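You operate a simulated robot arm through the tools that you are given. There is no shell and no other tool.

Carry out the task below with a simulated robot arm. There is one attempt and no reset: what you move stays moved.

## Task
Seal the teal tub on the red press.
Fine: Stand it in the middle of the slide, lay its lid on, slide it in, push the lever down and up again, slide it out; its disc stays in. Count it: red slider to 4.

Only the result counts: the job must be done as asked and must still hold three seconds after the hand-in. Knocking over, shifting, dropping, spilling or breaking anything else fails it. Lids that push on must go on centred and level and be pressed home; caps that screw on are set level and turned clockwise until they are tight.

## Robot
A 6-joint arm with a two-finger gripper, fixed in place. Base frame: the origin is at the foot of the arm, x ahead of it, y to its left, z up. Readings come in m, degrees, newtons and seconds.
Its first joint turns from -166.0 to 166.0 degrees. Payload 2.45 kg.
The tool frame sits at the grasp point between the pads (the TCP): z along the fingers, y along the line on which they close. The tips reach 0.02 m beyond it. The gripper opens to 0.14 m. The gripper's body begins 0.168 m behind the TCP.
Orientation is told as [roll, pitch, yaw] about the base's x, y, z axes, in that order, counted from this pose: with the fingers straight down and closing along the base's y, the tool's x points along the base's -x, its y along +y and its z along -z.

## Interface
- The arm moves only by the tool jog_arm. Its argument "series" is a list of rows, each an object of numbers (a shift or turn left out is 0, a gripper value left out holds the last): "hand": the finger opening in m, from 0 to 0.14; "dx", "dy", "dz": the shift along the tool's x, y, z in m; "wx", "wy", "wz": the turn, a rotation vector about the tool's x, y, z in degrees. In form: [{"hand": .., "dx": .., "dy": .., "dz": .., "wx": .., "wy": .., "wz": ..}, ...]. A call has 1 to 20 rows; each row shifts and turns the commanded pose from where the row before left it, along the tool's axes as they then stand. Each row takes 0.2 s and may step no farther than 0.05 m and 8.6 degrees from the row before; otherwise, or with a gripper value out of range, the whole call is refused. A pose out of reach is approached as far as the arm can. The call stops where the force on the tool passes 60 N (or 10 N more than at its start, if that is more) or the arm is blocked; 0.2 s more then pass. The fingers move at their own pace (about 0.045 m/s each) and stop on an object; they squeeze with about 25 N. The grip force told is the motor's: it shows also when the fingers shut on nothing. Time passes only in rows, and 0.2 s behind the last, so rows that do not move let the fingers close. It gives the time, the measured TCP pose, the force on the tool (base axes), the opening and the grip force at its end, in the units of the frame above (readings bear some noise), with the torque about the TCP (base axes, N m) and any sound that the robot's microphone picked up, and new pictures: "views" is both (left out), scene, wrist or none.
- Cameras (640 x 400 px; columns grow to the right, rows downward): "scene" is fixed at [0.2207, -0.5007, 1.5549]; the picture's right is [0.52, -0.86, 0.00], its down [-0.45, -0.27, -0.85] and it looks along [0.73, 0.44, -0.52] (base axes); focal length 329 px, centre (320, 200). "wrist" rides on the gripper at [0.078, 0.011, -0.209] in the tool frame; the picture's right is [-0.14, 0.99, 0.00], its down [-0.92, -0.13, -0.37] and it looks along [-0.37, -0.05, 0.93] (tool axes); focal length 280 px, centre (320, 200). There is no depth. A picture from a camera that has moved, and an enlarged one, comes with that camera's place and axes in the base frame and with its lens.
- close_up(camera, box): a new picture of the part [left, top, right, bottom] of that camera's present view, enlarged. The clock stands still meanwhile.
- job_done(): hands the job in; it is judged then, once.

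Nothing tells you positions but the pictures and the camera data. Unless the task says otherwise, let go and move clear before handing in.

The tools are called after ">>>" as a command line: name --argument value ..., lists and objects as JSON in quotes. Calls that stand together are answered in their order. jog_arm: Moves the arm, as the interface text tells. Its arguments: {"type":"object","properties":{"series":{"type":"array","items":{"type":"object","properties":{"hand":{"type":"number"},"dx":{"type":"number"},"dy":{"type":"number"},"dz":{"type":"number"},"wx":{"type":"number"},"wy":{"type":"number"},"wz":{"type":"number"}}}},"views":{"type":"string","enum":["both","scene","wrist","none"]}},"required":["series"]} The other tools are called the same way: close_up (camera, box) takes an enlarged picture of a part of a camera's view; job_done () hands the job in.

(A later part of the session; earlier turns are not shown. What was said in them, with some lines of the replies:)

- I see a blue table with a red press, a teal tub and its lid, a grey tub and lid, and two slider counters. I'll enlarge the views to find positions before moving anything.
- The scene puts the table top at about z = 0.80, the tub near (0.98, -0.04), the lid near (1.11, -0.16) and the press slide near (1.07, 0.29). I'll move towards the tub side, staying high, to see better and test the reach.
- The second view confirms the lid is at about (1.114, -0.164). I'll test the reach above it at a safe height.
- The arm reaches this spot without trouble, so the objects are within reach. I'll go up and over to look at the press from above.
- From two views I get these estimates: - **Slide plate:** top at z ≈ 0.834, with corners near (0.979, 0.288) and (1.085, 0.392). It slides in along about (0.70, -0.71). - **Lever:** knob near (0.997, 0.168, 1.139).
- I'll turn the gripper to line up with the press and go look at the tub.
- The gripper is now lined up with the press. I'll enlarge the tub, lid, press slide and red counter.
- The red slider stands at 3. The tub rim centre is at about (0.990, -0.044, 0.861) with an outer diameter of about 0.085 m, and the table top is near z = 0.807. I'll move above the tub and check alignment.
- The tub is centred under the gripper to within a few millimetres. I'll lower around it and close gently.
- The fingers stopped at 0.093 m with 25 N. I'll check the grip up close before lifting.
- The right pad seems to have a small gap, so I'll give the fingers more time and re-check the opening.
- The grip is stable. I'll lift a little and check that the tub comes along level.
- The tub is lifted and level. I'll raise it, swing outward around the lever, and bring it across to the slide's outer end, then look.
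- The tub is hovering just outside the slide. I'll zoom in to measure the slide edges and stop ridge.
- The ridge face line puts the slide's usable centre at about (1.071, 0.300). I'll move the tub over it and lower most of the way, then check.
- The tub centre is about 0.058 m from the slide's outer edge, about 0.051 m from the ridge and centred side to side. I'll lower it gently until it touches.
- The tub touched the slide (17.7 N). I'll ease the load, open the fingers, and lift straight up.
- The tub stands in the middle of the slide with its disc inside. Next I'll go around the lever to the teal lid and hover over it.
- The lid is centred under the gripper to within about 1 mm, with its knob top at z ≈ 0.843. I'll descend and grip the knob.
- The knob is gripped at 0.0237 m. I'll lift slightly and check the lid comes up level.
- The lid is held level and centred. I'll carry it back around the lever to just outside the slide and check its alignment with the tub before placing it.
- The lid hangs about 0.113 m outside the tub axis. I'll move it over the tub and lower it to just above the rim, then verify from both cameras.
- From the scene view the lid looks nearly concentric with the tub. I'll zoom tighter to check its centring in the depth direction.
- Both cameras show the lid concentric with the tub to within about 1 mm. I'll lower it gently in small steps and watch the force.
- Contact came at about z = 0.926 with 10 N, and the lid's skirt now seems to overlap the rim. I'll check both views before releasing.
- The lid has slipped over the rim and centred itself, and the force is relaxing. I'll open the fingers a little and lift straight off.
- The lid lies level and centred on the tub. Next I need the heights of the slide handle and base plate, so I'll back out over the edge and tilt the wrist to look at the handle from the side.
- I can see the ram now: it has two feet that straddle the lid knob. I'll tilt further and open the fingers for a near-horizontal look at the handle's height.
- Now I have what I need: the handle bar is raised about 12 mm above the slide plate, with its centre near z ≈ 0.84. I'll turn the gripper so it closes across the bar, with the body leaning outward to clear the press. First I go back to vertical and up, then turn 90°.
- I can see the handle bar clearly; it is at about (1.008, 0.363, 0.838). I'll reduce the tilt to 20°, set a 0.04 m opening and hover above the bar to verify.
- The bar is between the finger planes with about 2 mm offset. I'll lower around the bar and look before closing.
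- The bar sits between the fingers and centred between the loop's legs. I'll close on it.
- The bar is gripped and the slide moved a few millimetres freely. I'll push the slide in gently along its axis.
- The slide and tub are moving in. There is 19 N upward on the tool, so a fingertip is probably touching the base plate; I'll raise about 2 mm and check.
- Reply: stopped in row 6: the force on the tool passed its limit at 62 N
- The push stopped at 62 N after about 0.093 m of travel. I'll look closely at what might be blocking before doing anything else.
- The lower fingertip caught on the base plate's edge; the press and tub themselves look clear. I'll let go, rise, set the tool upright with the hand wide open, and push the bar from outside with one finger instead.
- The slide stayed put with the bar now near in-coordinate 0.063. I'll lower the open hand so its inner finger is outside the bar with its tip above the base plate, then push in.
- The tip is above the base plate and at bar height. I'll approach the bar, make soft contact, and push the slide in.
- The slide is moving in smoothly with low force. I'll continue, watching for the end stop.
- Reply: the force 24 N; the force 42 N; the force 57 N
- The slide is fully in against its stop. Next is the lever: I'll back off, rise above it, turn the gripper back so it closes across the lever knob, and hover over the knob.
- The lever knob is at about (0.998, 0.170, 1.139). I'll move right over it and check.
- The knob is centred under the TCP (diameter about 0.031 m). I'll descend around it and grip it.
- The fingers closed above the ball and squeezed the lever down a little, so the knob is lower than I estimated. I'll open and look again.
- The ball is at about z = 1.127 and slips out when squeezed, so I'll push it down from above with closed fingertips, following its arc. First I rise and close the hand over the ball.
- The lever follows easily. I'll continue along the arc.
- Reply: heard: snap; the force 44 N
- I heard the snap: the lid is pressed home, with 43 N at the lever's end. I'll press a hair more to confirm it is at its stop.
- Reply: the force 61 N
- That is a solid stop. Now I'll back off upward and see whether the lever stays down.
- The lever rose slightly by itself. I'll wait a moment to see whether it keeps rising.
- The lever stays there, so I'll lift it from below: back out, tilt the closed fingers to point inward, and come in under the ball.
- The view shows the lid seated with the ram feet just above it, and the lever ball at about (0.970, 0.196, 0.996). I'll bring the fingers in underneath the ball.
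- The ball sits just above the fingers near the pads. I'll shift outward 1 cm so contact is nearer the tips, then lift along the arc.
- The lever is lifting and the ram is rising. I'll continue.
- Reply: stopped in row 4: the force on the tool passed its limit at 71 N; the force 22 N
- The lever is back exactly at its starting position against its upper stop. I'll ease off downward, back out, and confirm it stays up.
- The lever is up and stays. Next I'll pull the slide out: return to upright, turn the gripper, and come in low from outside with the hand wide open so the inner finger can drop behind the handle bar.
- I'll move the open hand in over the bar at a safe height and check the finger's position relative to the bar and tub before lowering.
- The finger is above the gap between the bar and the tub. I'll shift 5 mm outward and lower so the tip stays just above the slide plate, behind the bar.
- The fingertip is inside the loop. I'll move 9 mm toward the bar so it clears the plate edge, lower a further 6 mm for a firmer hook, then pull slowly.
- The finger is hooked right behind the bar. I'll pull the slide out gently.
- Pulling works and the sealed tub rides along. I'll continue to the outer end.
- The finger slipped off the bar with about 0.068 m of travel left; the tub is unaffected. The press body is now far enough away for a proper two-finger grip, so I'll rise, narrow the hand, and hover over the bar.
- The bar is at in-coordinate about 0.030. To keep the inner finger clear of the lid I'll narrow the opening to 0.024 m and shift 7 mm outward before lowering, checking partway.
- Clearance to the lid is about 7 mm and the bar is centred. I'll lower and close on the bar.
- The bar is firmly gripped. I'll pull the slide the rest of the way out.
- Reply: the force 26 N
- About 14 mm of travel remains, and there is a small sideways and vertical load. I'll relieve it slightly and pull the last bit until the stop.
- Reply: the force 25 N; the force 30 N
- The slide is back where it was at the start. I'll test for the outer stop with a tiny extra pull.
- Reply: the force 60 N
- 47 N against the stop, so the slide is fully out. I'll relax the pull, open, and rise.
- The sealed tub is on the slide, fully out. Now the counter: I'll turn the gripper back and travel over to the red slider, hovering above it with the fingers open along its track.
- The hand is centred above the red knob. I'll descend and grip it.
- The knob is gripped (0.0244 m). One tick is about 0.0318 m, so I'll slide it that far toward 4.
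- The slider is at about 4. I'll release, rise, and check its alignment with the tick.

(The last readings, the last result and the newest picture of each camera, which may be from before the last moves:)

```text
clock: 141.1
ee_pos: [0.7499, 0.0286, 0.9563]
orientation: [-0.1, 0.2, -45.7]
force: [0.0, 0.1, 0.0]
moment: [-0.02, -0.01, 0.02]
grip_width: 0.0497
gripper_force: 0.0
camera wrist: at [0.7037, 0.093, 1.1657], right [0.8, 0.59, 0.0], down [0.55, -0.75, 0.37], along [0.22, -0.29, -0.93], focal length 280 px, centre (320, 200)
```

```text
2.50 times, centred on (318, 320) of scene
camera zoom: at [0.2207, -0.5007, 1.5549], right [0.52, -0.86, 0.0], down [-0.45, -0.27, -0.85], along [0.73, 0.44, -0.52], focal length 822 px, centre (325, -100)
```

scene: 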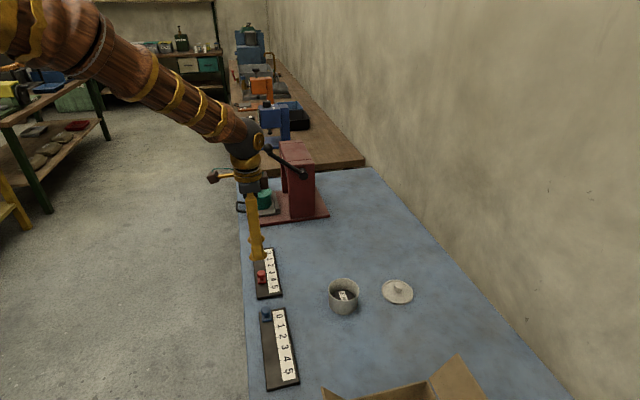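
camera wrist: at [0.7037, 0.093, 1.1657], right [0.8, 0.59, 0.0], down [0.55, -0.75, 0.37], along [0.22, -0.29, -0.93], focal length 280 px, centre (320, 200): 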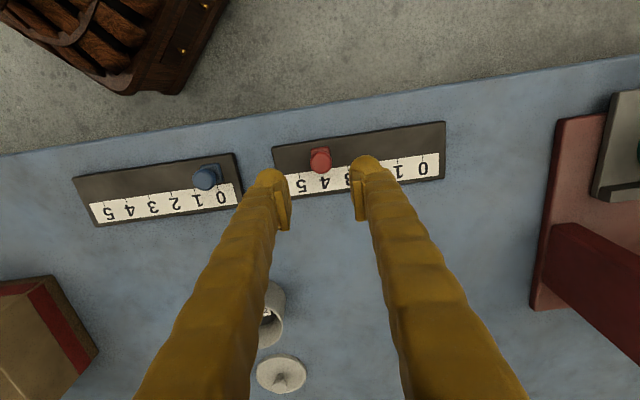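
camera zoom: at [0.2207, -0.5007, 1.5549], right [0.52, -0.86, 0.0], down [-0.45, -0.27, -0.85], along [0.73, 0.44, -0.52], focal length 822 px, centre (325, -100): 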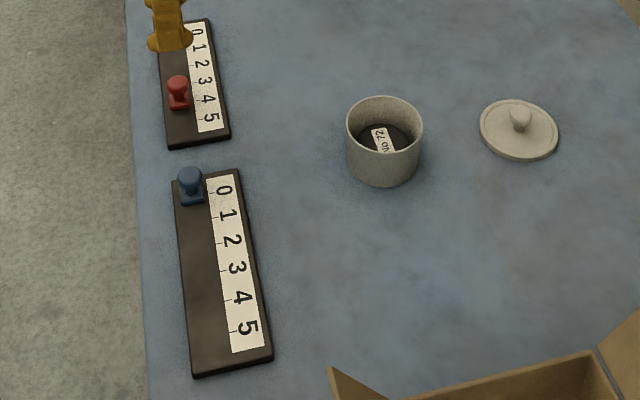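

The slider sits at 4 to within about 1 mm. I'll raise the arm clear and do a final check of the sealed tub, slide and lever.

>>> jog_arm --series '[{"dz": -0.045}, {"dz": -0.045}, {"dz": -0.045}, {"dz": -0.045}, {"dz": -0.045}, {"dz": -0.045}, {}]'

>>> close_up --camera "scene" --box '[236, 178, 284, 218]'

>>> close_up --camera "scene" --box '[220, 130, 420, 330]'

```text
clock: 142.7
ee_pos: [0.7513, 0.028, 1.2252]
orientation: [0.0, 0.2, -45.7]
force: [0.4, -0.4, 0.1]
moment: [0.0, 0.02, 0.04]
grip_width: 0.0501
gripper_force: 0.1
camera wrist: at [0.7059, 0.0921, 1.435], right [0.8, 0.59, 0.0], down [0.55, -0.75, 0.37], along [0.22, -0.29, -0.93], focal length 280 px, centre (320, 200)
```

scene: 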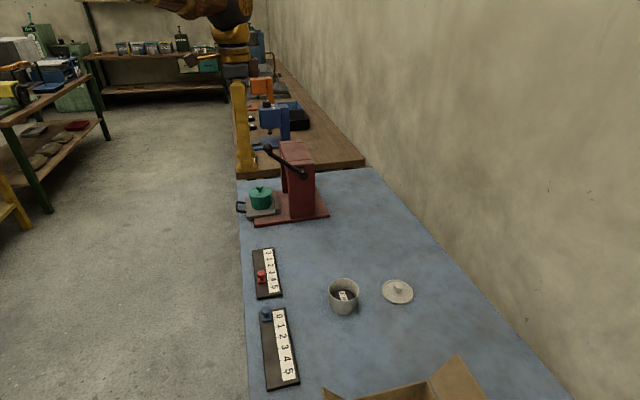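
wrist: 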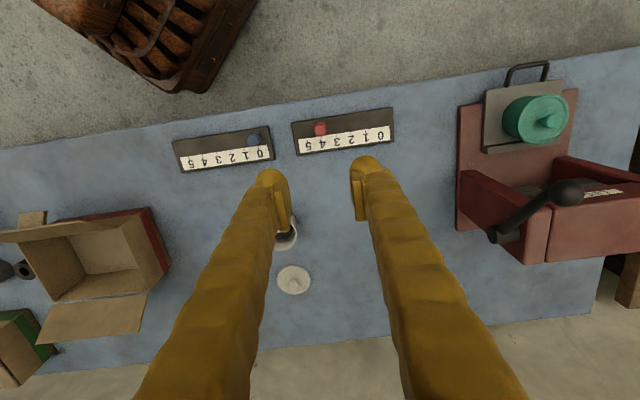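

```text
10.00 times, centred on (260, 198) of scene
camera zoom: at [0.2207, -0.5007, 1.5549], right [0.52, -0.86, 0.0], down [-0.45, -0.27, -0.85], along [0.73, 0.44, -0.52], focal length 3288 px, centre (920, 220)
```

zoom: 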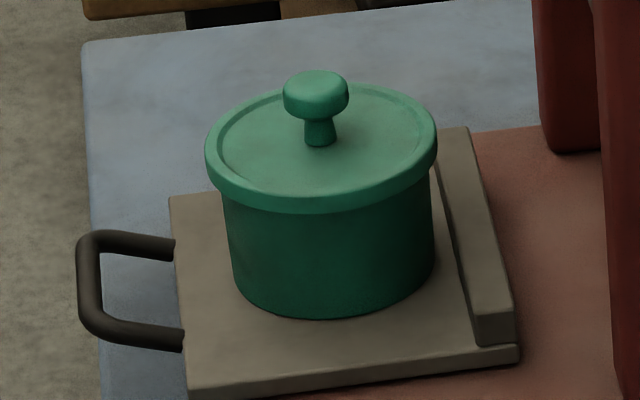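

```text
2.00 times, centred on (320, 230) of scene
camera zoom: at [0.2207, -0.5007, 1.5549], right [0.52, -0.86, 0.0], down [-0.45, -0.27, -0.85], along [0.73, 0.44, -0.52], focal length 658 px, centre (320, 140)
```

zoom: 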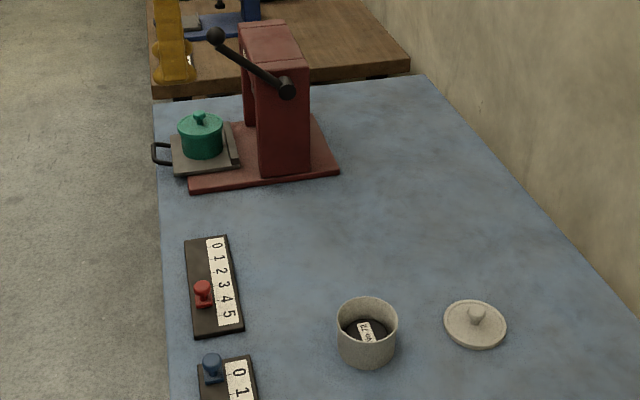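

Everything looks as asked. The teal tub is sealed with a level lid, centred on the slide, and the slide is fully out. The lever is up, the red slider is on 4, and nothing else has moved. The arm is clear, so I'm handing in.

>>> job_done

```text
The job is handed in.
```

The job is handed in; I haven't seen a verdict. The teal tub is sealed on the red press and the red slider is on 4.

- **Sealing:** the lid snapped home when I pushed the lever down to its stop. It sits level and centred, with the disc still inside.
- **Press:** the lever is back up against its upper stop and the slide is fully out, with the tub in the middle.
- **Count:** the red slider is within about 1 mm of the 4 tick.
- **Slips along the way:** a finger caught on the press's base plate while I was pushing the slide in, and the hook slipped off the handle once while I was pulling it out. Neither moved the tub or the press.
- **Everything else:** the grey tub and its lid, the blue counter and the rest of the table looked unchanged in the last pictures. The hand is open and clear.
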